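You operate a simulated robot arm through the tools that you are given. There is no shell and no other tool. Be economical: measure what you need, move in short steps, check, and stop when the job is done.

Carry out the task below with a simulated robot arm. There is one attempt and no reset: what you move stays moved.

TASK
Bleed the short yellow cylinder into the jar, dial at about 20 bar, till the bubbles stop.
Fine: white-rimmed jar under the cream tube, open the green knob before starting; shut it while clear oil still runs, then stop the pump; no spills. Set down upright: white-rimmed jar.

It is judged by the outcome, as a careful person would: the job done as asked, and still so three seconds after it is handed in. It fails if anything else is knocked over, pushed out of place, dropped, spilled or broken.

THE ROBOT
A 6-joint arm with a two-finger gripper, on a carriage that runs on a rail from [-0.007, -1.077] to [0.008, 1.263] (x, y) and turns from -2.304 to 3.491 rad about z. Base frame: it is fixed where the carriage stands at the start and does not move with it; the origin is on the floor, on the carriage's upright axis, x ahead of it, y to its left, z up. Readings come in m, rad, newtons and seconds.
With the tool pointing down near the work surface it reaches from about 0.68 to 0.76 m from the robot's upright axis, wherever it stands. Its first joint turns from -2.897 to 2.897 rad. Places, roughly: cream tube [0.5, 0.4, 0.5]; orange machine [1, 0.5, 0.6]; pressure dial [0.7, 0.6, 0.8]; pressure display [0.9, 0.7, 0.8]; small green knob [0.5, 0.6, 0.5]; spot under the cream tube [0.5, 0, 0.4]; square green button [0.7, 0.8, 0.8]; square red button [0.8, 0.8, 0.8]. Payload 2.54 kg.
The tool frame sits at the grasp point between the pads (the TCP): z along the fingers, y along the line on which they close. The tips reach 0.023 m beyond it. Largest opening 0.126 m; the body of the gripper starts 0.082 m behind the TCP.
Orientation is told as [roll, pitch, yaw] about the base's x, y, z axes, in that order, counted from this pose: with the fingers straight down and closing along the base's y, the tool's x points along the base's -x, its y along +y and its z along -z.

THE INTERFACE
- The arm moves only by the tool send_rows. Its argument "targets" is a list that holds one entry, the list of rows, each a list of 7 numbers: the gripper command, from -1 (fully open) to 1 (shut), values between in proportion, then the shift along the base's x, y, z in units of 500 mm (1.0 is 500 mm), then the turn, a rotation vector about the base's x, y, z in units of 60 degrees (1.0 is 60 degrees). In form: [[[gripper, dx, dy, dz, ax, ay, az], ...]]. A call has 1 to 20 rows; each row is the pose to reach, as a shift and turn from the pose commanded when the call began. A call with a number of a shift or a turn outside -1 to 1 is refused whole. Rows are played at 5 a second. More than 0.05 m and 0.15 rad between two rows, or a gripper value outside its range, and nothing of the call is played. A pose out of reach is approached as far as the arm can. The call stops where the force on the tool passes 50 N (or 10 N more than at its start, if that is more) or the arm is blocked; 0.2 s more then pass. The fingers move at their own pace and stop on an object; they squeeze with about 30 N. The grip force told is the motor's: it shows also when the fingers shut on nothing. Time passes only in rows, and 0.2 s behind the last, so rows that repeat a pose let the fingers close. It gives the time, the measured TCP pose, the force on the tool (base axes), the opening and the grip force at its end, in the units of the frame above (readings bear some noise), with the torque about the TCP (base axes, N m) and any sound that the robot's microphone picked up.
- Cameras (640 x 400 px; columns grow to the right, rows downward): "scene" is now at [0.0593, 0.2077, 1.5337]; the picture's right is [0.11, -0.99, 0.00], its down [-0.70, -0.08, -0.71] and it looks along [0.71, 0.08, -0.70] (base axes); focal length 294 px, centre (320, 200). "wrist" rides on the gripper at [0.082, 0.014, -0.122] in the tool frame; the picture's right is [-0.17, 0.99, 0.00], its down [-0.79, -0.13, -0.60] and it looks along [-0.59, -0.10, 0.80] (tool axes); focal length 243 px, centre (320, 200).
- snapshot(camera): a new picture of that camera. The clock stands still meanwhile.
- lift_body(by): slides the trunk up (or, below 0, down) by that many m; the arm and the scene camera ride with it, the base frame stays. It gives what a move gives, with no picture.
- steer(legs): drives the robot by 1 to 6 legs, each [ahead, left, turn to the left] in m, m and rad, along the robot's own axes; the way and the turn of a leg run together, so that a leg with both is an arc; at most 1.5 m and 3.142 rad a leg. The arm and the cameras ride along, it lands a little off, and it stops where it bumps. It keeps to its track: a leg is cut to what the track allows. It gives what a move gives.
- turn_head(pan, tilt): turns the head with the scene camera to pan (to the left, within 2.094 rad either way) and tilt (down, from -0.506 to 1.204), counted from straight ahead of the robot. It gives what a move gives.
- probe_pixels(camera, pixels): for up to 12 pixels [column, row] of the newest picture of that camera ("zoom" is the newest enlarged one), the place [x, y, z] in the base frame of the surface seen there, good to about 0.002 m. The clock stands still meanwhile.
- inspect(camera, box): a new picture of the part [left, top, right, bottom] of that camera's present view, enlarged. The clock stands still meanwhile.
- hand_in(): hands the job in; it is judged then, once.

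Keep the steps short. Do not move on a guess: measure, check each grasp and each placing, and mend mistakes. In all there are 80 turns and 48 pictures (those below and enlarged ones count). Leave the gripper open and the arm clear of the work at the hand-in unless told otherwise, and finish with a single line.

The tools are called as name(argument=value, ...) on one line, values as JSON. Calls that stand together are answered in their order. send_rows: Moves the arm, as the interface text tells. Its arguments: {"type":"object","properties":{"targets":{"type":"array","items":{"type":"array","items":{"type":"array","items":{"type":"number"}}}}},"required":["targets"]} The other tools are called the same way: lift_body (by) slides the trunk up or down; steer (legs) drives the base; turn_head (pan, tilt) turns the head that bears the scene camera; snapshot (camera) takes a picture; probe_pixels (camera, pixels) gives the place of the surface under pixels of a picture; inspect (camera, box) takes an enlarged picture of a part of a camera's view; hand_in () hands the job in.

At the start:

```text
time_s: 0.0
tcp_pos: [0.4536, 0.5106, 1.0927]
ee_rot: [0.0, 0.0, 0.001]
ft_force: [-0.8, 0.2, -0.3]
moment: [0.0, -0.01, 0.01]
finger_gap: 0.126
grip_force: 0.0
trunk travel left (down, up): [-0.35, 0.14]
robot x, y, heading: [-0.0013, -0.0017, -0.001]
head pan, tilt: [0.11, 1.201]
```

scene: 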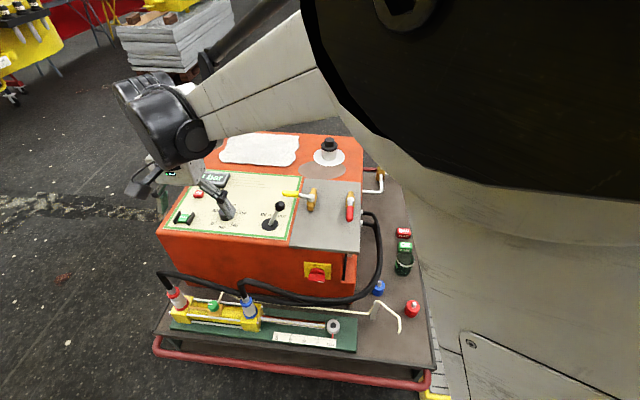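
wrist: 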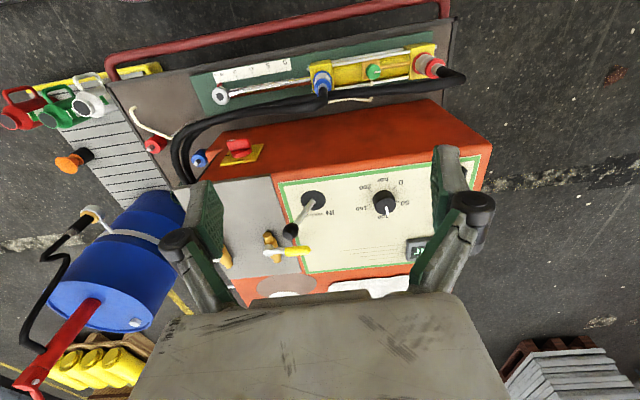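

The wrist view shows the red, green and white jars on the left at about (20,105), (60,108) and (90,100). I'll enlarge the panel and the jars.

inspect(camera="wrist", box=[0, 50, 240, 200])

inspect(camera="scene", box=[140, 120, 440, 370])

inspect(camera="wrist", box=[180, 30, 500, 290])

```text
2.67 times, centred on (120, 125) of wrist
```

zoom: 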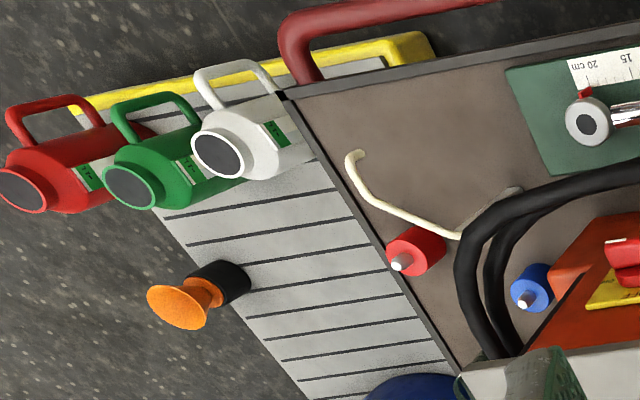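

```text
1.60 times, centred on (290, 245) of scene
```

zoom: 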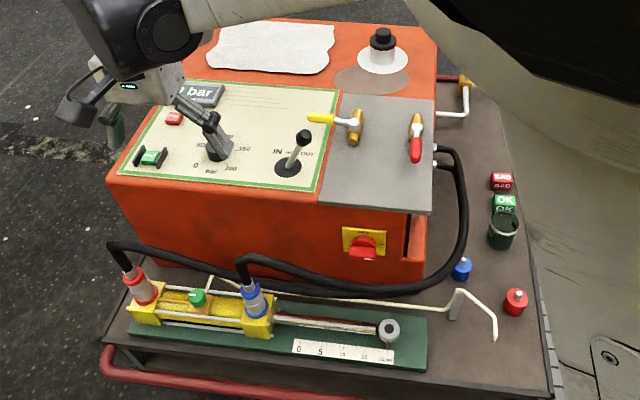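

```text
1.54 times, centred on (340, 160) of wrist
```

zoom: 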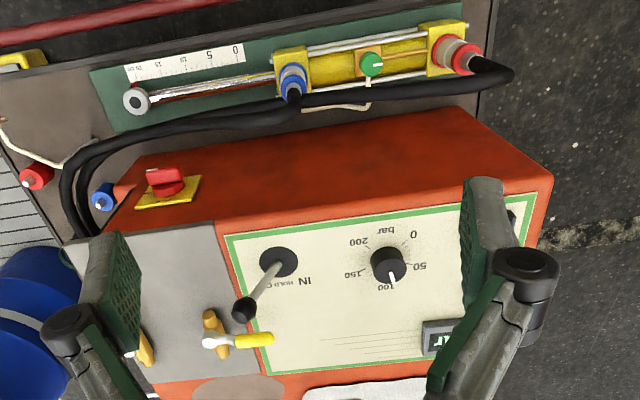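

The zoom shows the dial at about 100 bar, pointer at (392,280). I'll measure the main parts.

probe_pixels(camera="zoom", pixels=[[388, 262], [391, 280], [371, 62], [378, 65], [371, 80], [278, 262], [245, 307], [260, 338], [167, 180], [411, 235], [423, 266], [373, 242]])

probe_pixels(camera="wrist", pixels=[[82, 107], [76, 101], [92, 112], [85, 75], [133, 110], [172, 138], [60, 180], [130, 120], [107, 96], [48, 120], [115, 80], [130, 180]])

probe_pixels(camera="scene", pixels=[[184, 218], [198, 194], [216, 178], [400, 330], [213, 306], [279, 206], [376, 303], [351, 200], [285, 194], [404, 245], [413, 308], [380, 287]])

```text
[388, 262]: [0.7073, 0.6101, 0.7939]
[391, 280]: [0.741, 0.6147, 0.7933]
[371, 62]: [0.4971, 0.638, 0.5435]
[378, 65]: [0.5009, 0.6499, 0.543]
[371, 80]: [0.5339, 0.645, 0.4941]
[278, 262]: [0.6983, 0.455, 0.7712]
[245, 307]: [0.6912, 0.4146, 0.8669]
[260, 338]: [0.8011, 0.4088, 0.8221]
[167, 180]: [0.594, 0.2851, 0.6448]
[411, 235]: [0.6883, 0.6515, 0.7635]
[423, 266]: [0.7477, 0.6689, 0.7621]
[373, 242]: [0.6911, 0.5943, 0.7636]
```

```text
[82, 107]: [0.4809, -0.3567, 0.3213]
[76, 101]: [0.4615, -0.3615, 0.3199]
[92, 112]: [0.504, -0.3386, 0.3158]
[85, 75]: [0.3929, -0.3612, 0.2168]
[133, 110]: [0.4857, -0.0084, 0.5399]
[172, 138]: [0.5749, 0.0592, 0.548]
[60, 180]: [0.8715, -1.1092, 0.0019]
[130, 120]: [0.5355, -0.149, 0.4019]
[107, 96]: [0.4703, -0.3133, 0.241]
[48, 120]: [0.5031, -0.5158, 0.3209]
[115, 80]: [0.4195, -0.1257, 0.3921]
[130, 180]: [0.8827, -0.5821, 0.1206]
```

```text
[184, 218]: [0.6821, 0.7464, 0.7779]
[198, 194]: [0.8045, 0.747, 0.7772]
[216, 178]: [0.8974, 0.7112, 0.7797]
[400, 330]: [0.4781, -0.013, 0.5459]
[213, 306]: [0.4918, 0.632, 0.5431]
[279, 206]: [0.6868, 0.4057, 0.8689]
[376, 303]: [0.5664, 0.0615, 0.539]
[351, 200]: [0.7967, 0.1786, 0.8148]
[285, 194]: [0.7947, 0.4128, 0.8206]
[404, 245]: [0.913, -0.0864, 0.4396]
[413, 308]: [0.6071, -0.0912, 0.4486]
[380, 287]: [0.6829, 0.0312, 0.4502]
```

The white jar's rim is at about (0.48,-0.36,0.32) and its handle faces -x. I'll turn the head right for a view of the jars.

turn_head(pan=-0.8, tilt=0.95)

snapshot(camera="scene")

```text
time_s: 1.2
tcp_pos: [0.4545, 0.5127, 1.0928]
ee_rot: [0.0, -0.001, 0.0]
ft_force: [0.8, -0.1, 0.3]
moment: [-0.01, -0.02, -0.02]
finger_gap: 0.1256
grip_force: 0.0
trunk travel left (down, up): [-0.35, 0.14]
robot x, y, heading: [-0.0023, 0.0031, 0.006]
head pan, tilt: [-0.799, 0.949]
```

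```text
42 pictures are left
```

scene: 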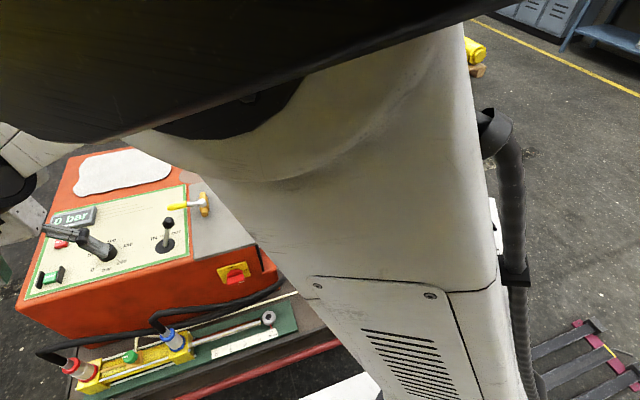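

The robot's own column blocks this view. The dial at (0.707,0.610) is best reached from carriage y≈0.6. I'll drive there and turn right so the arm points over the panel.

steer(legs=[[0, 0.6, 0], [0, 0, -0.84]])

snapshot(camera="wrist")

```text
time_s: 6.8
tcp_pos: [0.6876, 0.6116, 1.0937]
ee_rot: [-0.001, 0.002, -0.831]
ft_force: [0.4, 0.3, 0.2]
moment: [0.04, 0.01, 0.03]
finger_gap: 0.1259
grip_force: 0.1
trunk travel left (down, up): [-0.35, 0.14]
robot x, y, heading: [0.0056, 0.6012, -0.831]
head pan, tilt: [-0.799, 0.949]
```

```text
41 pictures are left
```

wrist: 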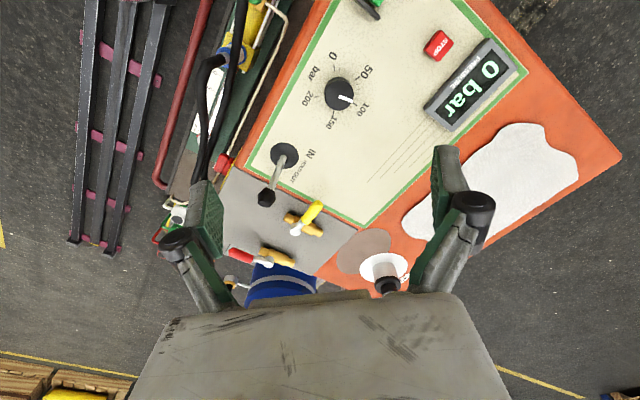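

inspect(camera="wrist", box=[276, 40, 404, 140])

probe_pixels(camera="zoom", pixels=[[300, 220], [352, 240], [335, 225], [282, 67], [455, 132], [440, 275], [275, 335], [165, 225]])

```text
4.00 times, centred on (340, 90) of wrist
```

zoom: 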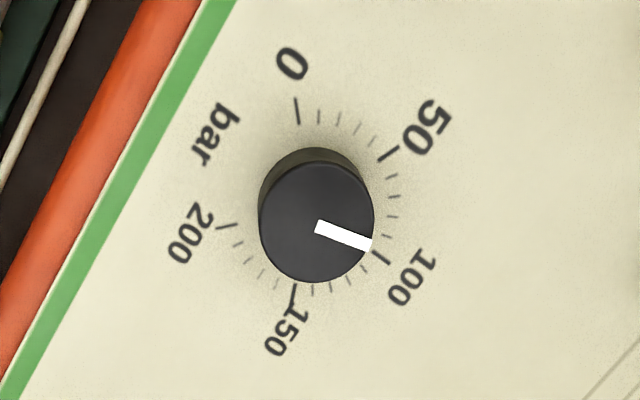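

```text
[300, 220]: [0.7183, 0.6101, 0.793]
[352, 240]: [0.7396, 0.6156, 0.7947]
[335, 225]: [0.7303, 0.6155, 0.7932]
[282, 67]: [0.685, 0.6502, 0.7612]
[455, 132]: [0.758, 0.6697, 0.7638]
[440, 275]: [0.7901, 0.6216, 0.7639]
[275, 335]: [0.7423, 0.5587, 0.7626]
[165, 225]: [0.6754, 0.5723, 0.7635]
```

probe_pixels(camera="zoom", pixels=[[316, 222], [318, 226], [370, 244], [296, 101], [299, 122], [396, 147], [379, 160], [388, 264], [375, 252], [293, 304], [219, 228], [237, 224]])

probe_pixels(camera="zoom", pixels=[[264, 222], [368, 222], [316, 168], [316, 276], [278, 185], [354, 259], [341, 117], [339, 122], [322, 110], [357, 128], [375, 141]])

```text
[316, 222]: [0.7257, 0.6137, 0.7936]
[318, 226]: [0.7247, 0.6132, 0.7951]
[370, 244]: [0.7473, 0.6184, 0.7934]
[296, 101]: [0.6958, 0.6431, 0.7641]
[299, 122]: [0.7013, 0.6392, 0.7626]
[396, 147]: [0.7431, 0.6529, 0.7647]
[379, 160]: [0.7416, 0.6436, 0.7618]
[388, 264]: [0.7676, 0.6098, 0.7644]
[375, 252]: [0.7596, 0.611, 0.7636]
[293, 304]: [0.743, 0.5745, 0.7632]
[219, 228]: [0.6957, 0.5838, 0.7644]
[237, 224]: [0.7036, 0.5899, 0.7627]
```

```text
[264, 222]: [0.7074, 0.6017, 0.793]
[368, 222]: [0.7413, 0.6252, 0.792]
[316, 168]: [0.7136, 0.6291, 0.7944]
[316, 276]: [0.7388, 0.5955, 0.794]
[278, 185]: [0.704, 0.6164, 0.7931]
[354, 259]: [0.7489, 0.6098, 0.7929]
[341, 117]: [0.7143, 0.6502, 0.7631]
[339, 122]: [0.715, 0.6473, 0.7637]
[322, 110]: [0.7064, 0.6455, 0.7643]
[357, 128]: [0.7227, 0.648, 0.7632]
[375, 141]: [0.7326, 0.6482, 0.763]
```

Dial centre is (0.7256,0.613), top z 0.7935, panel z 0.7635. The scale puts 0 at 134°, 200 at -135° and 20 bar at about 107°. The pointer is at about 12°, so it needs roughly +95°. First I'll move to above the dial.

send_rows(targets=[[[-0.3, 0.038, 0.002, -0.06, 0, 0, 0], [-0.3, 0.076, 0.003, -0.14, 0, 0, 0], [-0.3, 0.076, 0.003, -0.22, 0, 0, 0], [-0.3, 0.076, 0.003, -0.3, 0, 0, 0], [-0.3, 0.076, 0.003, -0.38, 0, 0, 0], [-0.3, 0.076, 0.003, -0.46, 0, 0, 0], [-0.3, 0.076, 0.003, -0.5, 0, 0, 0], [-0.3, 0.076, 0.003, -0.5, 0, 0, 0]]])

```text
time_s: 8.6
tcp_pos: [0.7269, 0.6139, 0.8432]
ee_rot: [-0.001, 0.001, -0.829]
ft_force: [-0.1, 0.0, 0.1]
moment: [0.0, 0.0, -0.01]
finger_gap: 0.082
grip_force: 0.1
trunk travel left (down, up): [-0.35, 0.14]
robot x, y, heading: [0.0048, 0.6043, -0.83]
head pan, tilt: [-0.799, 0.949]
```

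It's aligned over the knob. Next I lower 52 mm and close.

send_rows(targets=[[[-0.3, -0.003, -0.002, -0.05, 0, 0, 0], [-0.3, -0.003, -0.002, -0.104, 0, 0, 0], [-0.3, -0.003, -0.002, -0.104, 0, 0, 0], [1, -0.003, -0.002, -0.104, 0, 0, 0], [1, -0.003, -0.002, -0.104, 0, 0, 0], [1, -0.003, -0.002, -0.104, 0, 0, 0]]])

```text
time_s: 10.0
tcp_pos: [0.7237, 0.6144, 0.7915]
ee_rot: [0.001, 0.0, -0.831]
ft_force: [6.6, 3.1, -3.4]
moment: [0.05, -0.44, 0.05]
finger_gap: 0.0477
grip_force: 44.7
trunk travel left (down, up): [-0.35, 0.14]
robot x, y, heading: [0.0047, 0.6016, -0.832]
head pan, tilt: [-0.799, 0.949]
```

Gripped, gap 0.048. I'll turn it +60° first.

send_rows(targets=[[[1, 0, 0, 0, 0, 0, 0.125], [1, 0, 0, 0, 0, 0, 0.25], [1, 0, 0, 0, 0, 0, 0.375], [1, 0, 0, 0, 0, 0, 0.5], [1, 0, 0, 0, 0, 0, 0.625], [1, 0, 0, 0, 0, 0, 0.75], [1, 0, 0, 0, 0, 0, 0.875], [1, 0, 0, 0, 0, 0, 1.0], [1, 0, 0, 0, 0, 0, 1.0]]])

inspect(camera="wrist", box=[220, 100, 420, 225])

```text
time_s: 12.0
tcp_pos: [0.7231, 0.6129, 0.7908]
ee_rot: [0.001, 0.0, 0.219]
ft_force: [-15.8, 16.7, 10.1]
moment: [0.56, 0.14, 0.02]
finger_gap: 0.0479
grip_force: 44.7
trunk travel left (down, up): [-0.35, 0.14]
robot x, y, heading: [0.0055, 0.6034, -0.825]
head pan, tilt: [-0.799, 0.949]
```

```text
3.20 times, centred on (320, 162) of wrist
```

zoom: 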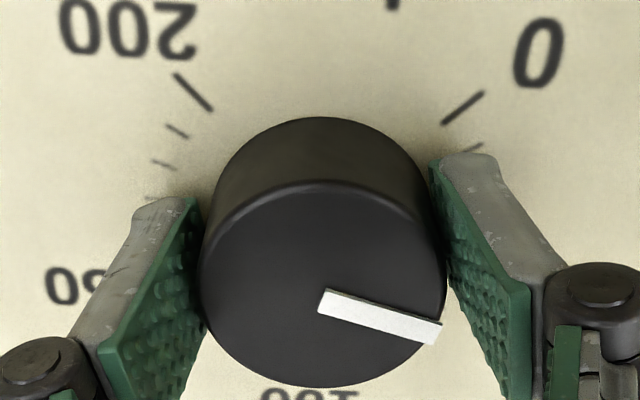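

probe_pixels(camera="zoom", pixels=[[322, 300], [436, 332], [330, 303], [420, 328], [324, 285], [482, 95], [445, 122], [178, 77], [210, 108], [215, 285], [435, 285]])

```text
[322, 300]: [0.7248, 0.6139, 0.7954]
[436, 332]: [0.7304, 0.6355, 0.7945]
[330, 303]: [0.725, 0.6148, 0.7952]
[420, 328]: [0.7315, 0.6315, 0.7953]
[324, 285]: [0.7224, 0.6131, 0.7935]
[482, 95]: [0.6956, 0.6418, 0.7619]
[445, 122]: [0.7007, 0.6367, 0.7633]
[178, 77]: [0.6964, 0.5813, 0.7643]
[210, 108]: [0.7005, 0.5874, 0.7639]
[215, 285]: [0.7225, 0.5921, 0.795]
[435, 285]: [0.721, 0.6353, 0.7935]
```

The pointer is now at about 72° (roughly 47 bar). It needs about +36° more to reach 108°.

send_rows(targets=[[[1, -0.001, 0.001, 0, 0, 0, 0.12], [1, -0.001, 0.001, 0, 0, 0, 0.24], [1, -0.002, 0.002, 0, 0, 0, 0.36], [1, -0.002, 0.002, 0, 0, 0, 0.48], [1, -0.002, 0.002, 0, 0, 0, 0.6], [1, -0.002, 0.002, 0, 0, 0, 0.6]]])

inspect(camera="wrist", box=[220, 100, 420, 225])

```text
time_s: 13.4
tcp_pos: [0.7236, 0.6133, 0.7922]
ee_rot: [-0.001, 0.0, 0.846]
ft_force: [7.0, 3.1, 22.6]
moment: [0.1, -0.16, 0.03]
finger_gap: 0.0479
grip_force: 45.2
trunk travel left (down, up): [-0.35, 0.14]
robot x, y, heading: [0.0027, 0.6005, -0.829]
head pan, tilt: [-0.799, 0.949]
```

```text
3.20 times, centred on (320, 162) of wrist
```

zoom: 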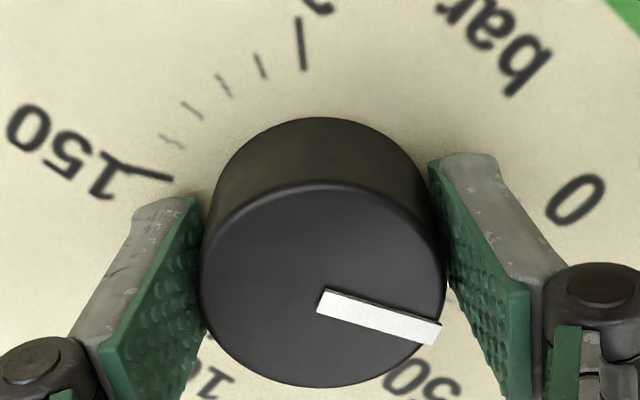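

Now I release, rise a little and check the pointer.

send_rows(targets=[[[-0.3, 0, 0, 0, 0, 0, 0], [-0.3, 0, 0, 0, 0, 0, 0], [-0.3, 0, 0, 0, 0, 0, 0], [-0.3, 0, 0, 0.08, 0, 0, 0], [-0.3, 0, 0, 0.16, 0, 0, 0], [-0.3, 0, 0, 0.24, 0, 0, 0], [-0.3, 0, 0, 0.24, 0, 0, 0]]])

snapshot(camera="wrist")

inspect(camera="wrist", box=[220, 50, 420, 175])

```text
time_s: 15.0
tcp_pos: [0.7236, 0.6118, 0.9104]
ee_rot: [0.001, -0.001, 0.845]
ft_force: [-0.7, -0.5, -0.1]
moment: [-0.02, -0.03, 0.02]
finger_gap: 0.0818
grip_force: 0.0
trunk travel left (down, up): [-0.35, 0.14]
robot x, y, heading: [0.0009, 0.6036, -0.836]
head pan, tilt: [-0.799, 0.949]
```

```text
37 pictures are left
```

wrist: 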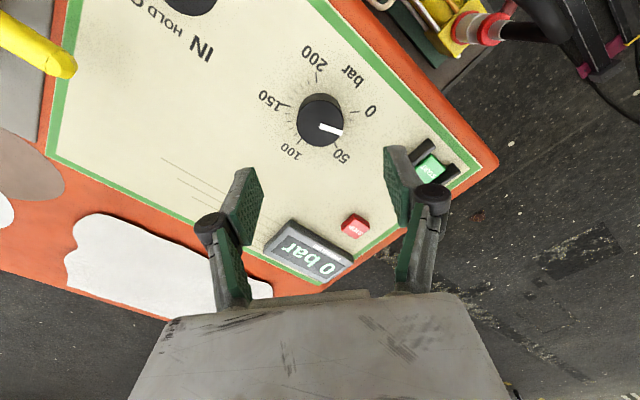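

```text
3.20 times, centred on (320, 112) of wrist
```

zoom: 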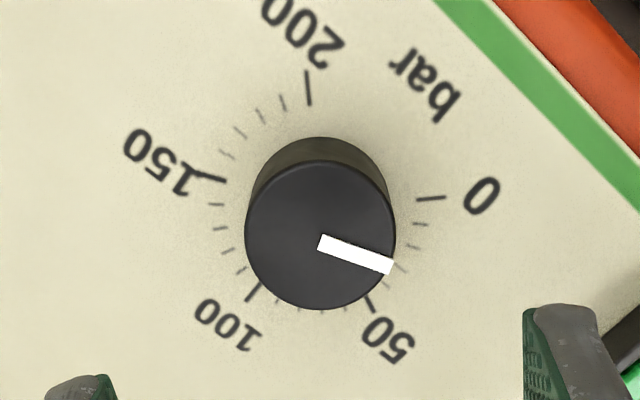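

probe_pixels(camera="zoom", pixels=[[320, 235], [320, 241], [390, 266], [250, 235], [390, 235], [320, 165], [320, 305], [413, 247], [425, 249], [399, 266], [430, 198], [420, 223]])

probe_pixels(camera="wrist", pixels=[[433, 169], [427, 152], [450, 172], [355, 225], [350, 219], [362, 232], [345, 234], [367, 218], [427, 163], [437, 176], [420, 165], [440, 165]])

```text
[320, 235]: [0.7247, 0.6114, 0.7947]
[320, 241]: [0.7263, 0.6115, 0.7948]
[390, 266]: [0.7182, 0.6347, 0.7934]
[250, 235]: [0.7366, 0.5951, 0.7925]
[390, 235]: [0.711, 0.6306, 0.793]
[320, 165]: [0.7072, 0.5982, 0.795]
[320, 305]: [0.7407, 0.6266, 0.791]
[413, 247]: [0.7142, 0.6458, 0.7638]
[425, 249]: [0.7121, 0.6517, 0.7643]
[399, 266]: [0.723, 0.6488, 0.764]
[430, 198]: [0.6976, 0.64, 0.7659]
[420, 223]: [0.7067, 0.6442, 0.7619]
```

```text
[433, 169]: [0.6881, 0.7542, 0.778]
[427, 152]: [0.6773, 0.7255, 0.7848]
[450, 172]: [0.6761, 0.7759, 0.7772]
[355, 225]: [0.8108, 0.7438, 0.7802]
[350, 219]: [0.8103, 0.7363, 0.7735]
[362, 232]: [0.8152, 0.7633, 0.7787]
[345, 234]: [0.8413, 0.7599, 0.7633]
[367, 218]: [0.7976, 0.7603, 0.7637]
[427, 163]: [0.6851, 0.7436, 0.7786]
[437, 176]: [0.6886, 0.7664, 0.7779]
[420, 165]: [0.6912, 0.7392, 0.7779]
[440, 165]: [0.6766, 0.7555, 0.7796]
```

I'll look closer at the pointer against the ticks.

inspect(camera="wrist", box=[290, 85, 370, 150])

```text
6.15 times, centred on (330, 118) of wrist
```

zoom: 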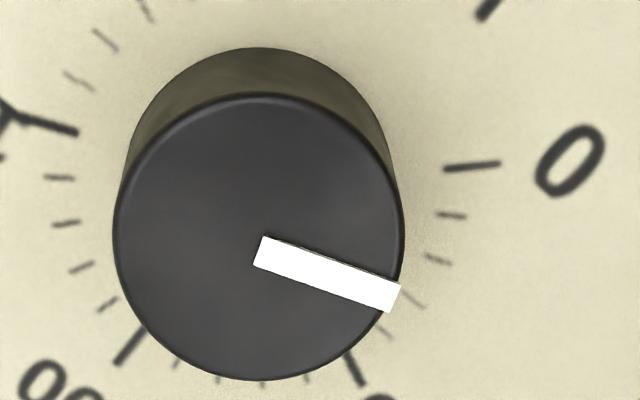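

The tick directions place the pointer at about 21 bar, which is good. Next is the jar. I'll raise the arm, turn the wrist back, then drive to y≈0 and look at what stands on the right.

send_rows(targets=[[[-0.3, 0, 0, 0.06, 0, 0, -0.1], [-0.3, 0, 0, 0.12, 0, 0, -0.2], [-0.3, 0, 0, 0.18, 0, 0, -0.3], [-0.3, 0, 0, 0.24, 0, 0, -0.4], [-0.3, 0, 0, 0.3, 0, 0, -0.5], [-1, -0.02, 0, 0.36, 0, 0, -0.6], [-1, -0.04, 0, 0.36, 0, 0, -0.7], [-1, -0.05, 0, 0.36, 0, 0, -0.8], [-1, -0.05, 0, 0.36, 0, 0, -0.8]]])

steer(legs=[[0.443, -0.405, 0]])

snapshot(camera="wrist")

```text
time_s: 17.0
tcp_pos: [0.7103, 0.5968, 1.0836]
ee_rot: [0.0, 0.001, -0.019]
ft_force: [0.6, -0.4, 0.4]
moment: [0.01, 0.01, 0.01]
finger_gap: 0.1259
grip_force: 0.0
trunk travel left (down, up): [-0.35, 0.14]
robot x, y, heading: [0.003, 0.6014, -0.831]
head pan, tilt: [-0.799, 0.949]
```

```text
time_s: 20.3
tcp_pos: [0.7039, 0.0161, 1.085]
ee_rot: [0.0, -0.001, -0.004]
ft_force: [0.4, 0.4, 0.8]
moment: [0.0, 0.03, 0.02]
finger_gap: 0.1261
grip_force: 0.1
trunk travel left (down, up): [-0.35, 0.14]
robot x, y, heading: [0.0005, 0.013, -0.826]
head pan, tilt: [-0.799, 0.949]
```

```text
34 pictures are left
```

wrist: 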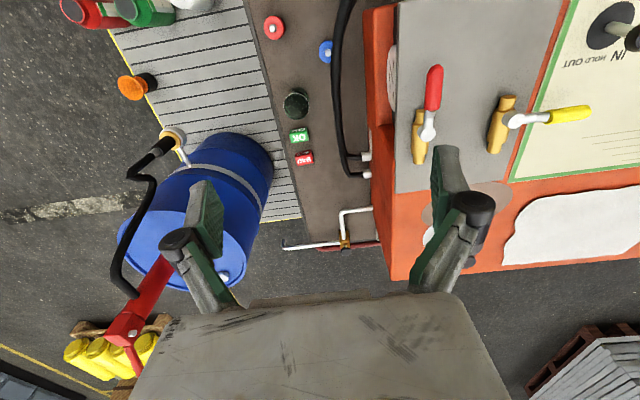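

probe_pixels(camera="wrist", pixels=[[130, 325], [150, 285], [160, 230], [140, 215], [172, 135], [135, 172], [132, 92], [118, 280], [225, 275], [85, 10], [145, 8], [195, 3]])

```text
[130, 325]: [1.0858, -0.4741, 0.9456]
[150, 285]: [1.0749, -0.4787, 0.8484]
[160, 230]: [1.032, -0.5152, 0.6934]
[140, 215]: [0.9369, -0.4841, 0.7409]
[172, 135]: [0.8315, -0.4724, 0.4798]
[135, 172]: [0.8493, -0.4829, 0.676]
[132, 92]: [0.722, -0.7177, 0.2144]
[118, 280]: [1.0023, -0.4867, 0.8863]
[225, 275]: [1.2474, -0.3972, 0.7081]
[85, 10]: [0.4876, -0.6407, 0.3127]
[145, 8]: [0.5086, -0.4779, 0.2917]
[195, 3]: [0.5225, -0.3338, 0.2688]
```

The drum pump stands at x≥0.83 and y≈-0.48, so the arm at x≈0.70 passes clear. I'll drive to y≈-0.9 and look left at the jars.

steer(legs=[[0.671, -0.619, 0]])

turn_head(pan=1.83, tilt=1.1)

snapshot(camera="scene")

```text
time_s: 25.2
tcp_pos: [0.6995, -0.9161, 1.0834]
ee_rot: [0.0, 0.0, -0.018]
ft_force: [0.3, -0.4, -0.9]
moment: [0.04, -0.01, 0.01]
finger_gap: 0.1256
grip_force: 0.1
trunk travel left (down, up): [-0.35, 0.14]
robot x, y, heading: [-0.0043, -0.9088, -0.844]
head pan, tilt: [-0.799, 0.949]
```

```text
time_s: 27.5
tcp_pos: [0.7024, -0.9167, 1.0831]
ee_rot: [0.0, 0.0, -0.017]
ft_force: [0.9, 0.0, -0.2]
moment: [0.04, 0.02, -0.02]
finger_gap: 0.1263
grip_force: 0.1
trunk travel left (down, up): [-0.35, 0.14]
robot x, y, heading: [-0.0074, -0.9073, -0.842]
head pan, tilt: [1.831, 1.1]
```

```text
33 pictures are left
```

scene: 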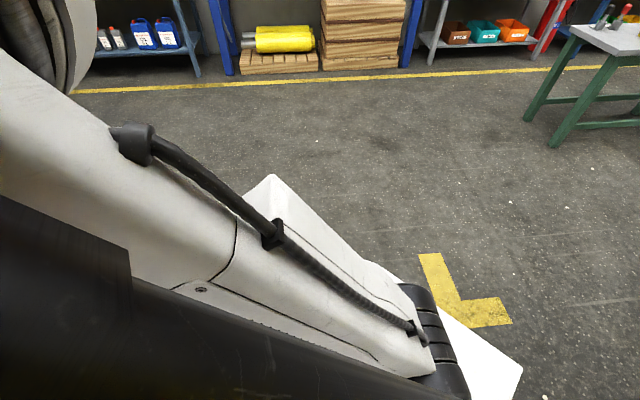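

probe_pixels(camera="scene", pixels=[[320, 150], [500, 320], [430, 260], [620, 30], [600, 390]])

turn_head(pan=0.3, tilt=1.1)

snapshot(camera="scene")

```text
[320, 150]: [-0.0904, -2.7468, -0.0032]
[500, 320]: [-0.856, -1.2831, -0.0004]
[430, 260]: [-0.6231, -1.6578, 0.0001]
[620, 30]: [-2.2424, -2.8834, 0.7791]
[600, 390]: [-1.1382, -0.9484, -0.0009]
```

```text
time_s: 29.1
tcp_pos: [0.7014, -0.9162, 1.0824]
ee_rot: [0.001, 0.001, -0.018]
ft_force: [-0.8, 0.5, -0.8]
moment: [-0.01, 0.01, 0.03]
finger_gap: 0.1261
grip_force: 0.0
trunk travel left (down, up): [-0.35, 0.14]
robot x, y, heading: [-0.007, -0.9113, -0.842]
head pan, tilt: [0.3, 1.1]
```

```text
32 pictures are left
```

scene: 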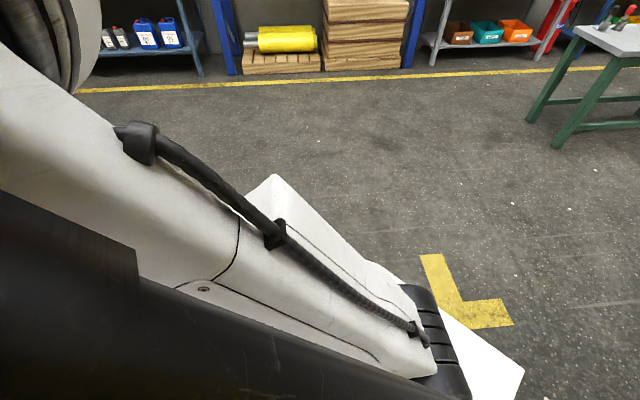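

The picture hasn't changed although the head reports a new pan. The probed points lie toward -y, which fits the old pan of -0.8. I'll command the head again and check.

turn_head(pan=1.5, tilt=1.0)

snapshot(camera="scene")

```text
time_s: 30.5
tcp_pos: [0.7027, -0.916, 1.0819]
ee_rot: [-0.001, -0.001, -0.017]
ft_force: [0.5, -0.1, -0.8]
moment: [0.0, -0.02, 0.01]
finger_gap: 0.126
grip_force: 0.2
trunk travel left (down, up): [-0.35, 0.14]
robot x, y, heading: [-0.0064, -0.9129, -0.838]
head pan, tilt: [1.499, 1.0]
```

```text
31 pictures are left
```

scene: 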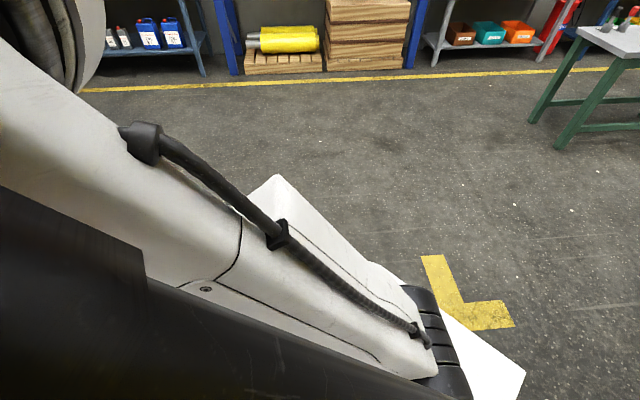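

The scene camera stays fixed at its old pan, so I'll use the wrist camera. I'll turn the robot left 0.45, then lower and turn the tool so the wrist camera faces the jars.

steer(legs=[[0, 0, 0.45]])

send_rows(targets=[[[-1, 0, 0, -0.05, 0, 0, 0.125], [-1, 0, 0, -0.1, 0, 0, 0.25], [-1, 0, 0, -0.15, 0, 0, 0.375], [-1, 0, 0, -0.2, 0, 0, 0.5], [-1, 0, 0, -0.25, 0, 0, 0.625], [-1, 0, 0, -0.3, 0, 0, 0.75], [-1, 0, 0, -0.35, 0, 0, 0.875], [-1, 0, 0, -0.4, 0, 0, 1.0]]])

snapshot(camera="wrist")

```text
time_s: 32.2
tcp_pos: [0.6376, -0.6131, 1.0833]
ee_rot: [0.002, -0.001, 0.423]
ft_force: [0.0, -0.4, 0.8]
moment: [-0.01, -0.02, 0.02]
finger_gap: 0.1258
grip_force: 0.1
trunk travel left (down, up): [-0.35, 0.14]
robot x, y, heading: [-0.008, -0.9096, -0.396]
head pan, tilt: [1.499, 1.0]
```

```text
time_s: 34.0
tcp_pos: [0.6372, -0.614, 0.8817]
ee_rot: [-0.002, 0.0, 1.475]
ft_force: [0.4, 0.1, 0.0]
moment: [0.02, -0.04, 0.01]
finger_gap: 0.1259
grip_force: 0.1
trunk travel left (down, up): [-0.35, 0.14]
robot x, y, heading: [-0.0026, -0.9075, -0.399]
head pan, tilt: [1.499, 1.0]
```

```text
30 pictures are left
```

wrist: 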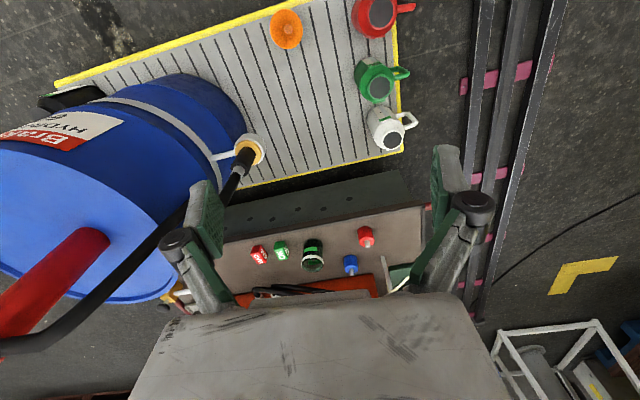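

inspect(camera="wrist", box=[345, 90, 441, 165])

probe_pixels(camera="zoom", pixels=[[320, 200], [200, 200], [450, 190], [460, 260], [350, 370], [250, 350]])

```text
5.33 times, centred on (393, 128) of wrist
```

zoom: 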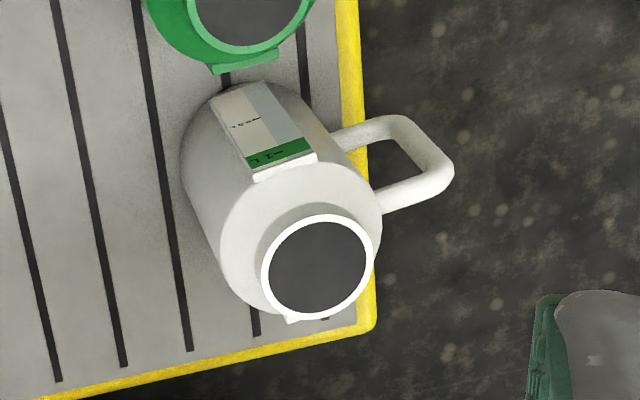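

```text
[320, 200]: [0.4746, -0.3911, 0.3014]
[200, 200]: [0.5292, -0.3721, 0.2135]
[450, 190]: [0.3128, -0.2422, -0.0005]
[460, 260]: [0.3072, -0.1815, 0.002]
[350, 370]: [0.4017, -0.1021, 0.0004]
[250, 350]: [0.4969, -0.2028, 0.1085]
```

probe_pixels(camera="zoom", pixels=[[267, 270], [369, 265], [318, 218], [318, 315], [318, 265], [225, 250], [378, 215], [445, 172], [400, 122], [345, 137], [385, 200], [420, 150]])

probe_pixels(camera="zoom", pixels=[[230, 180], [190, 150], [270, 90], [300, 160], [275, 300], [170, 130], [220, 60], [245, 310], [430, 185], [437, 160], [360, 128], [415, 195]])

```text
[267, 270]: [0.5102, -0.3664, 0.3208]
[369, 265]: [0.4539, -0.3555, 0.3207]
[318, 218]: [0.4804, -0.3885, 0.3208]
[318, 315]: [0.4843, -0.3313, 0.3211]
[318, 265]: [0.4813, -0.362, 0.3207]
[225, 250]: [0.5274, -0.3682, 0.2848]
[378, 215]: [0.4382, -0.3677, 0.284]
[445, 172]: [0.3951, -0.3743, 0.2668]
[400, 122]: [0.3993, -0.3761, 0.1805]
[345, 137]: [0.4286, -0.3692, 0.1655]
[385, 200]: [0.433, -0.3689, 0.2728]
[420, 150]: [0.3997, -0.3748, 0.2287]
```

```text
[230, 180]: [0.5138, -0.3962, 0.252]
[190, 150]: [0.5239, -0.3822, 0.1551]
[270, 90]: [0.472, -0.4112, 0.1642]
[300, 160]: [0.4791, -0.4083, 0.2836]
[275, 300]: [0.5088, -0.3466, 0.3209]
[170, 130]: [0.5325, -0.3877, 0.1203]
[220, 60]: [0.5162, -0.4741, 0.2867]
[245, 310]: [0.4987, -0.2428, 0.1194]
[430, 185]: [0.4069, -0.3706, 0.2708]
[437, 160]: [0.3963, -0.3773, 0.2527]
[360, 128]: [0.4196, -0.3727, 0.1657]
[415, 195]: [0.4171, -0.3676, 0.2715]
```

The jar axis is at (0.483,-0.361), shelf z≈0.12 and rim z 0.321, so it's about 0.20 tall. The handle points to -x, with its outer bar at x≈0.397, z 0.17–0.27. I need the tube tip and the spot under it before planning the placement, so I'll turn left and face +y.

steer(legs=[[0, 0, 0.42]])

send_rows(targets=[[[-1, 0, 0, 0, 0, 0, -0.12], [-1, 0, 0, 0, 0, 0, -0.24], [-1, 0, 0, 0, 0, 0, -0.35], [-1, 0, 0, 0, 0, 0, -0.35]]])

snapshot(camera="wrist")

```text
time_s: 35.7
tcp_pos: [0.4592, -0.3759, 0.8836]
ee_rot: [-0.001, 0.001, 1.893]
ft_force: [-0.1, -0.2, 0.8]
moment: [-0.04, 0.03, 0.01]
finger_gap: 0.1259
grip_force: 0.3
trunk travel left (down, up): [-0.35, 0.14]
robot x, y, heading: [-0.0036, -0.9122, 0.023]
head pan, tilt: [1.499, 1.0]
```

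```text
time_s: 36.7
tcp_pos: [0.4606, -0.3784, 0.8825]
ee_rot: [-0.001, 0.0, 1.524]
ft_force: [0.9, 0.3, -0.4]
moment: [0.02, -0.02, -0.01]
finger_gap: 0.1261
grip_force: 0.0
trunk travel left (down, up): [-0.35, 0.14]
robot x, y, heading: [-0.0054, -0.91, 0.023]
head pan, tilt: [1.499, 1.0]
```

```text
28 pictures are left
```

wrist: 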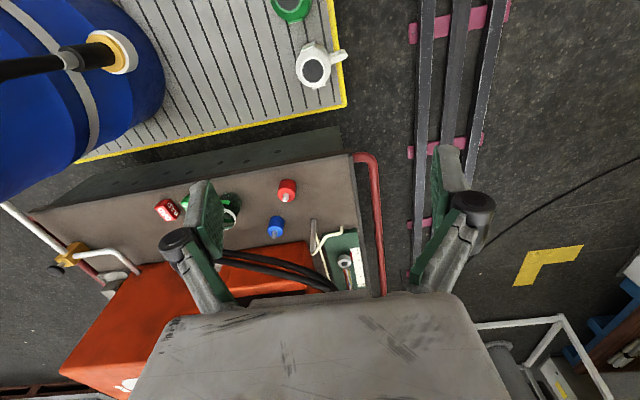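

inspect(camera="wrist", box=[270, 200, 390, 290])

probe_pixels(camera="wrist", pixels=[[325, 200], [325, 170], [345, 200], [340, 170], [300, 230], [313, 252], [318, 230], [330, 240], [325, 215], [300, 170]])

```text
4.44 times, centred on (330, 245) of wrist
```

zoom: 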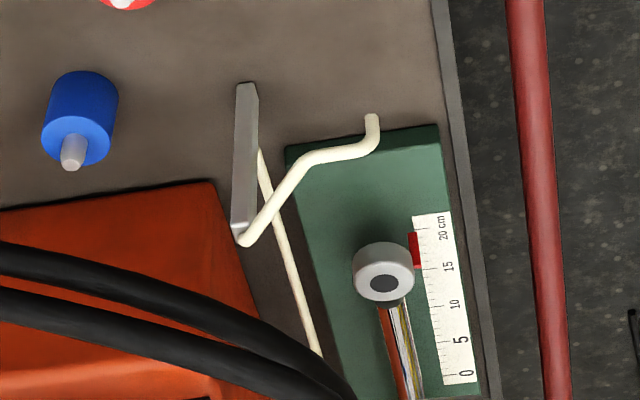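

```text
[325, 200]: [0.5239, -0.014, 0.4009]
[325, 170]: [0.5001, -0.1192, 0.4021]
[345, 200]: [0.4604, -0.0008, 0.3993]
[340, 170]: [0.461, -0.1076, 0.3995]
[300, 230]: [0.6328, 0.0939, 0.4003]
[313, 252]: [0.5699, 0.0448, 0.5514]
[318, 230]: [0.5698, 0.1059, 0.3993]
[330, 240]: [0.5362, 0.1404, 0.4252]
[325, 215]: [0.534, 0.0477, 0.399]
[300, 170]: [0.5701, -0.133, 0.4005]
```

probe_pixels(camera="zoom", pixels=[[372, 116], [373, 125], [374, 135], [370, 145], [360, 150], [340, 153], [310, 158], [290, 185], [250, 235], [246, 100], [440, 150], [360, 100]])

```text
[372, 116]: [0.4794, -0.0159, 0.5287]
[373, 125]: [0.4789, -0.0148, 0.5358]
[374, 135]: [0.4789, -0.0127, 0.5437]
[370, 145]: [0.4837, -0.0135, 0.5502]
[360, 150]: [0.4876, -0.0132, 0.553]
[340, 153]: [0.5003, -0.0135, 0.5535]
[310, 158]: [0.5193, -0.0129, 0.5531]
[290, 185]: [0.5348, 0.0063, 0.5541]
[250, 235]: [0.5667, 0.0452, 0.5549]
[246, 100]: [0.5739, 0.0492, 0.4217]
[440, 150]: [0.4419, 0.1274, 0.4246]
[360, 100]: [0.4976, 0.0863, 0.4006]
```

The tube tip is at (0.479,-0.012,0.526) and the deck at z 0.40, so the gap is only about 0.126. The 0.20 tall white mug can't stand there. I'll look at the dark jar on the deck near (230,208).

inspect(camera="wrist", box=[150, 180, 310, 280])

```text
4.00 times, centred on (230, 230) of wrist
```

zoom: 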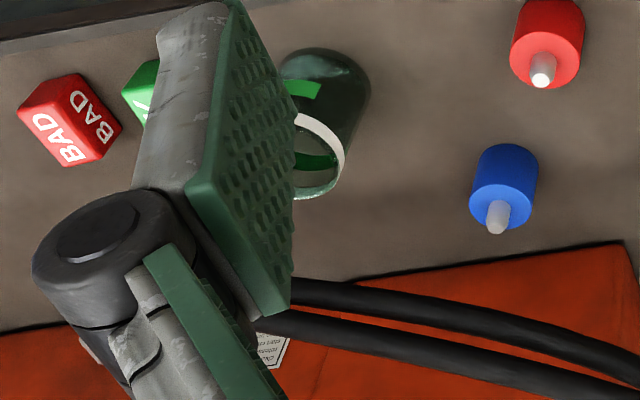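

The glass jar with the white rim is the target. I'll measure it.

probe_pixels(camera="zoom", pixels=[[305, 122], [340, 160], [330, 185], [305, 195], [350, 80], [300, 70], [330, 60], [365, 90], [345, 140], [330, 230]])

probe_pixels(camera="scene", pixels=[[320, 200]])

```text
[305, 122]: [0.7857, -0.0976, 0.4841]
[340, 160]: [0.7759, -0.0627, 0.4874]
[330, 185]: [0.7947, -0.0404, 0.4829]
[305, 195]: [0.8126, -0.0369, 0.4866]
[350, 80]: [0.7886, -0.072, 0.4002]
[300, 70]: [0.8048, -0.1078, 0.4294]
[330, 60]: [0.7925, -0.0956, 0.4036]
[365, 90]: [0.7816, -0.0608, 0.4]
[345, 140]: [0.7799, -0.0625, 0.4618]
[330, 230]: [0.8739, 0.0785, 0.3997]
```

```text
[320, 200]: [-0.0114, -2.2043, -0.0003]
```

The target glass jar's centre is about (0.81,-0.072), radius 0.035 and rim z 0.486, standing on the deck. It fits under the tube with about 4 cm to spare. It's beyond straight-down reach, so I'll grasp it with the tool tilted 45° outward. That also keeps the hand clear of the tube. I'll turn right and drive to y≈-0.33.

steer(legs=[[0, 0, -0.543], [-0.288, 0.503, 0]])

send_rows(targets=[[[-1, 0, 0, 0, 0, 0, -0.125], [-1, 0, 0, 0, 0, 0, -0.25], [-1, 0, 0, 0, 0, 0, -0.375], [-1, 0, 0, 0, 0, 0, -0.5], [-1, 0, 0, 0, 0, 0, -0.62], [-1, 0, 0, 0, 0, 0, -0.62]]])

snapshot(camera="wrist")

```text
time_s: 41.5
tcp_pos: [0.673, -0.1231, 0.883]
ee_rot: [0.0, 0.0, 0.98]
ft_force: [0.2, 0.1, -0.3]
moment: [-0.05, -0.02, 0.0]
finger_gap: 0.1257
grip_force: 0.0
trunk travel left (down, up): [-0.35, 0.14]
robot x, y, heading: [-0.0026, -0.3367, -0.524]
head pan, tilt: [1.499, 1.0]
```

```text
time_s: 42.9
tcp_pos: [0.6717, -0.1216, 0.8844]
ee_rot: [0.001, -0.002, 0.33]
ft_force: [-0.4, -0.6, -0.3]
moment: [-0.02, -0.01, 0.0]
finger_gap: 0.1261
grip_force: 0.0
trunk travel left (down, up): [-0.35, 0.14]
robot x, y, heading: [-0.001, -0.3335, -0.519]
head pan, tilt: [1.499, 1.0]
```

```text
25 pictures are left
```

wrist: 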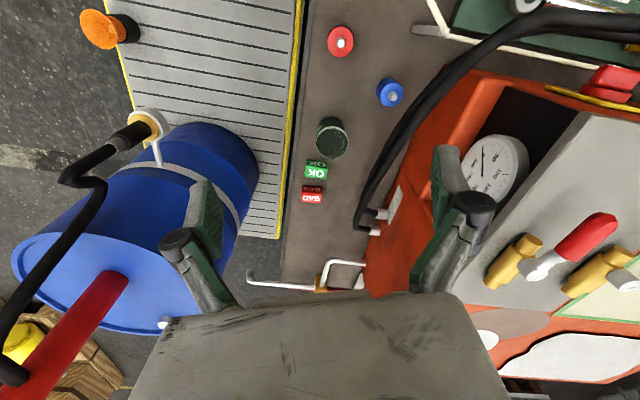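

inspect(camera="wrist", box=[284, 90, 380, 210])

probe_pixels(camera="wrist", pixels=[[317, 139], [348, 145], [333, 129], [333, 156], [318, 128], [316, 172], [318, 163], [391, 93], [340, 40], [380, 150], [365, 190], [400, 120]])

```text
3.33 times, centred on (332, 150) of wrist
```

zoom: 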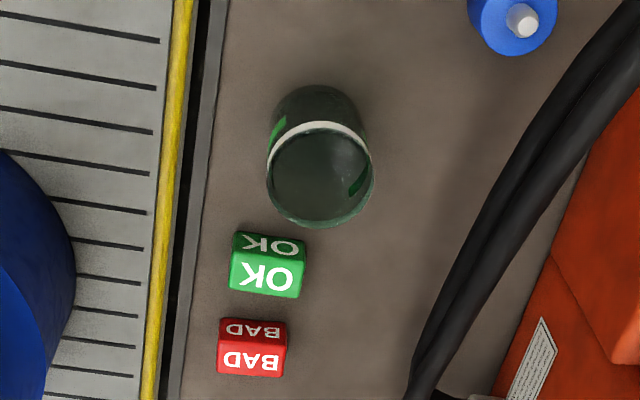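

```text
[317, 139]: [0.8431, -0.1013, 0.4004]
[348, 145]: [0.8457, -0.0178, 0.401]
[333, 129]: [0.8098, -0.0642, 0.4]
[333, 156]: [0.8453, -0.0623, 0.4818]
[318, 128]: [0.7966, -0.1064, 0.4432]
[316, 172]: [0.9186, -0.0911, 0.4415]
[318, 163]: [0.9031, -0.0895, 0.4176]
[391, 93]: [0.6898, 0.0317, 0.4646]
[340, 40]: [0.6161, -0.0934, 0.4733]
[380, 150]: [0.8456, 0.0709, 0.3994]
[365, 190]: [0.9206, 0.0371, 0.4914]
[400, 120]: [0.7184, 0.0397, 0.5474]
```

probe_pixels(camera="zoom", pixels=[[320, 124], [290, 135], [355, 137], [370, 160], [270, 160], [370, 195], [318, 224], [345, 218], [290, 212], [272, 195], [245, 100], [278, 135]])

```text
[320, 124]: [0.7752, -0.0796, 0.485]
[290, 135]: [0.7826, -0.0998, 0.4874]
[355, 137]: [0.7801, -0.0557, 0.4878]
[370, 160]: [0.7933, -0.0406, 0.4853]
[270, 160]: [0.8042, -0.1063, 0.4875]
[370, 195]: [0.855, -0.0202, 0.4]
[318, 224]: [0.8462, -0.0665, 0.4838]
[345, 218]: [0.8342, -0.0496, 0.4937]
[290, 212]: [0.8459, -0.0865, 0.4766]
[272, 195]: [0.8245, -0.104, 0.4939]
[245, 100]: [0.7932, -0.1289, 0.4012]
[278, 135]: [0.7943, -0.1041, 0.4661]
```

The jar centre is (0.811,-0.0725). I'll tilt the tool 45° outward and move to a pre-grasp point 14 cm back along the tool axis.

send_rows(targets=[[[-0.7, 0.01, 0.004, -0.07, 0.027, -0.079, 0], [-0.7, 0.02, 0.008, -0.14, 0.054, -0.158, 0], [-0.7, 0.03, 0.012, -0.21, 0.081, -0.2365, 0], [-0.7, 0.04, 0.016, -0.28, 0.108, -0.315, 0], [-0.7, 0.05, 0.02, -0.36, 0.135, -0.394, 0], [-0.7, 0.06, 0.024, -0.44, 0.162, -0.473, 0], [-0.7, 0.07, 0.028, -0.52, 0.189, -0.552, 0], [-0.7, 0.08, 0.032, -0.6, 0.216, -0.631, 0], [-0.7, 0.09, 0.035, -0.67, 0.243, -0.7095, 0], [-0.7, 0.09, 0.035, -0.67, 0.243, -0.7095, 0]]])

snapshot(camera="wrist")

```text
time_s: 45.1
tcp_pos: [0.7846, -0.0833, 0.6102]
ee_rot: [-0.001, -0.782, 0.333]
ft_force: [0.7, 0.1, -0.2]
moment: [-0.01, 0.01, -0.04]
finger_gap: 0.1073
grip_force: 0.1
out of reach, approached as far as the arm can: row 6, 7, 8, 9, 10
trunk travel left (down, up): [-0.35, 0.14]
robot x, y, heading: [0.0011, -0.3341, -0.521]
head pan, tilt: [1.499, 1.0]
```

```text
23 pictures are left
```

wrist: 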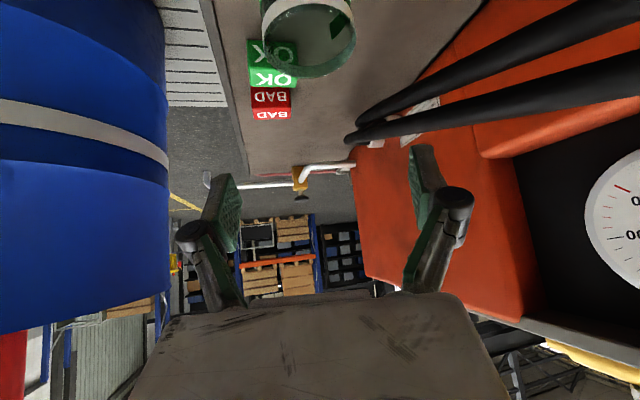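

The arm can't fold further in; it stopped at (0.785,-0.083,0.610) with the 45° tilt. I'll shift to directly over the jar, then lower the trunk so the fingers come down on both sides of it.

send_rows(targets=[[[-0.7, 0.052, 0.0216, 0, 0, 0, 0], [-0.7, 0.052, 0.0216, 0, 0, 0, 0]]])

```text
time_s: 45.7
tcp_pos: [0.8102, -0.0706, 0.6167]
ee_rot: [-0.004, -0.784, 0.33]
ft_force: [0.1, -0.9, -0.5]
moment: [-0.03, -0.02, 0.02]
finger_gap: 0.1073
grip_force: 0.0
out of reach, approached as far as the arm can: row 1, 2
trunk travel left (down, up): [-0.35, 0.14]
robot x, y, heading: [-0.0009, -0.3329, -0.524]
head pan, tilt: [1.499, 1.0]
```

Over the jar now. Lower the trunk 0.09 and check.

lift_body(by=-0.09)

snapshot(camera="wrist")

```text
time_s: 47.0
tcp_pos: [0.8097, -0.0707, 0.5287]
ee_rot: [-0.004, -0.785, 0.33]
ft_force: [-0.6, -0.2, 0.5]
moment: [-0.01, 0.02, 0.03]
finger_gap: 0.107
grip_force: 0.1
trunk travel left (down, up): [-0.26, 0.23]
robot x, y, heading: [-0.005, -0.3312, -0.52]
head pan, tilt: [1.499, 1.0]
```

```text
22 pictures are left
```

wrist: 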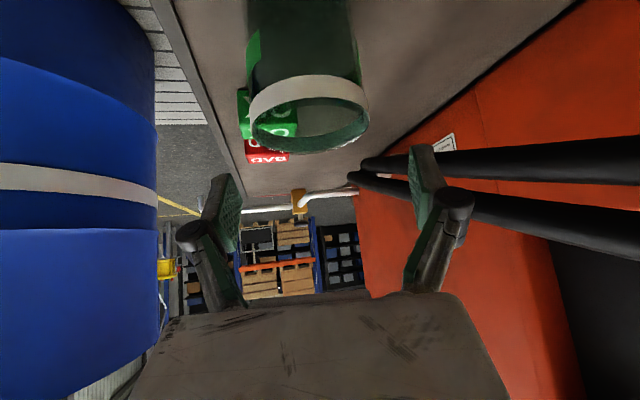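

The jar is centred between the fingers. Lower 0.073 more.

lift_body(by=-0.073)

snapshot(camera="wrist")

```text
time_s: 48.1
tcp_pos: [0.8095, -0.0721, 0.4553]
ee_rot: [-0.003, -0.786, 0.331]
ft_force: [0.3, 0.3, -0.2]
moment: [-0.01, 0.05, 0.0]
finger_gap: 0.1074
grip_force: 0.1
trunk travel left (down, up): [-0.187, 0.303]
robot x, y, heading: [-0.001, -0.3327, -0.52]
head pan, tilt: [1.499, 1.0]
```

```text
21 pictures are left
```

wrist: 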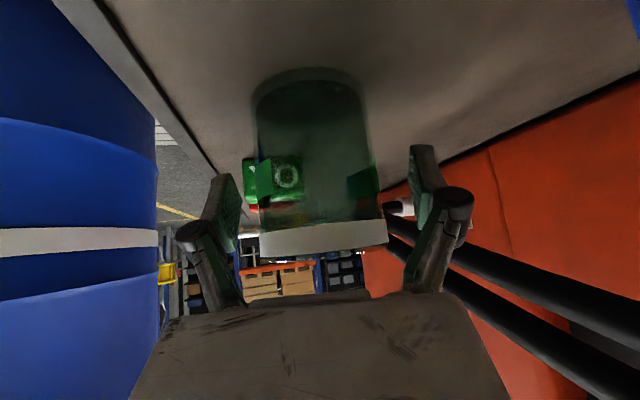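

The fingers straddle the jar. Close.

send_rows(targets=[[[0, 0, 0, 0, 0, 0, 0], [1, 0, 0, 0, 0, 0, 0], [1, 0, 0, 0, 0, 0, 0], [1, 0, 0, 0, 0, 0, 0]]])

```text
time_s: 49.1
tcp_pos: [0.8097, -0.0702, 0.4559]
ee_rot: [-0.002, -0.785, 0.331]
ft_force: [-0.4, 0.0, 2.1]
moment: [0.12, 0.01, -0.01]
finger_gap: 0.0656
grip_force: 29.8
trunk travel left (down, up): [-0.187, 0.303]
robot x, y, heading: [-0.0007, -0.3334, -0.521]
head pan, tilt: [1.499, 1.0]
```

Gripped, gap 0.0656 at 30 N. I'll raise the trunk 0.20.

lift_body(by=0.2)

snapshot(camera="wrist")

```text
time_s: 51.2
tcp_pos: [0.8096, -0.0716, 0.6548]
ee_rot: [-0.001, -0.784, 0.33]
ft_force: [0.7, -0.1, -1.9]
moment: [0.0, 0.01, 0.01]
finger_gap: 0.0656
grip_force: 30.2
trunk travel left (down, up): [-0.387, 0.103]
robot x, y, heading: [0.0013, -0.3322, -0.524]
head pan, tilt: [1.499, 1.0]
```

```text
20 pictures are left
```

wrist: 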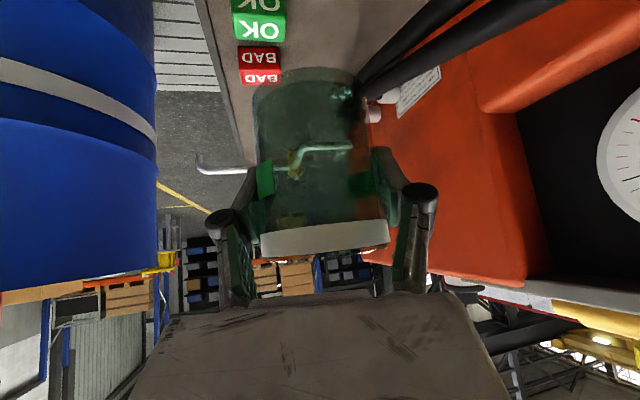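

The jar is held upright. Next I'll turn and drive in alternating short legs, so the jar slides back toward -x at y≈-0.1, clear of the machine and drum.

steer(legs=[[0.0498, -0.0867, 0], [0, 0, 0.22], [0.0534, -0.1719, 0], [0, 0, 0.22], [0.0151, -0.1864, 0], [0, 0, 0.221]])

snapshot(camera="wrist")

```text
time_s: 57.0
tcp_pos: [0.4762, -0.0981, 0.6555]
ee_rot: [-0.002, -0.783, 0.991]
ft_force: [0.3, -0.2, -1.5]
moment: [-0.02, -0.01, 0.02]
finger_gap: 0.0654
grip_force: 30.3
trunk travel left (down, up): [-0.387, 0.103]
robot x, y, heading: [-0.005, -0.8062, 0.136]
head pan, tilt: [1.499, 1.0]
```

```text
19 pictures are left
```

wrist: 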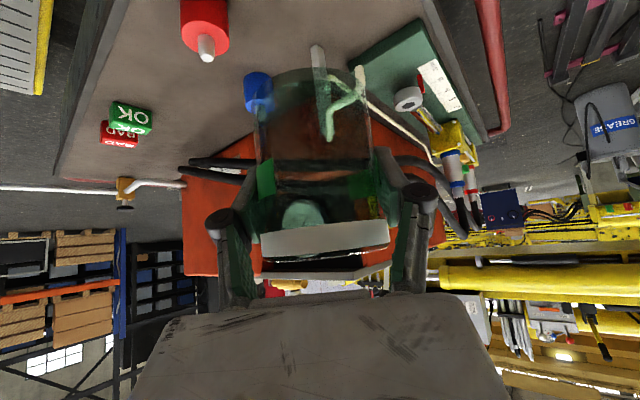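

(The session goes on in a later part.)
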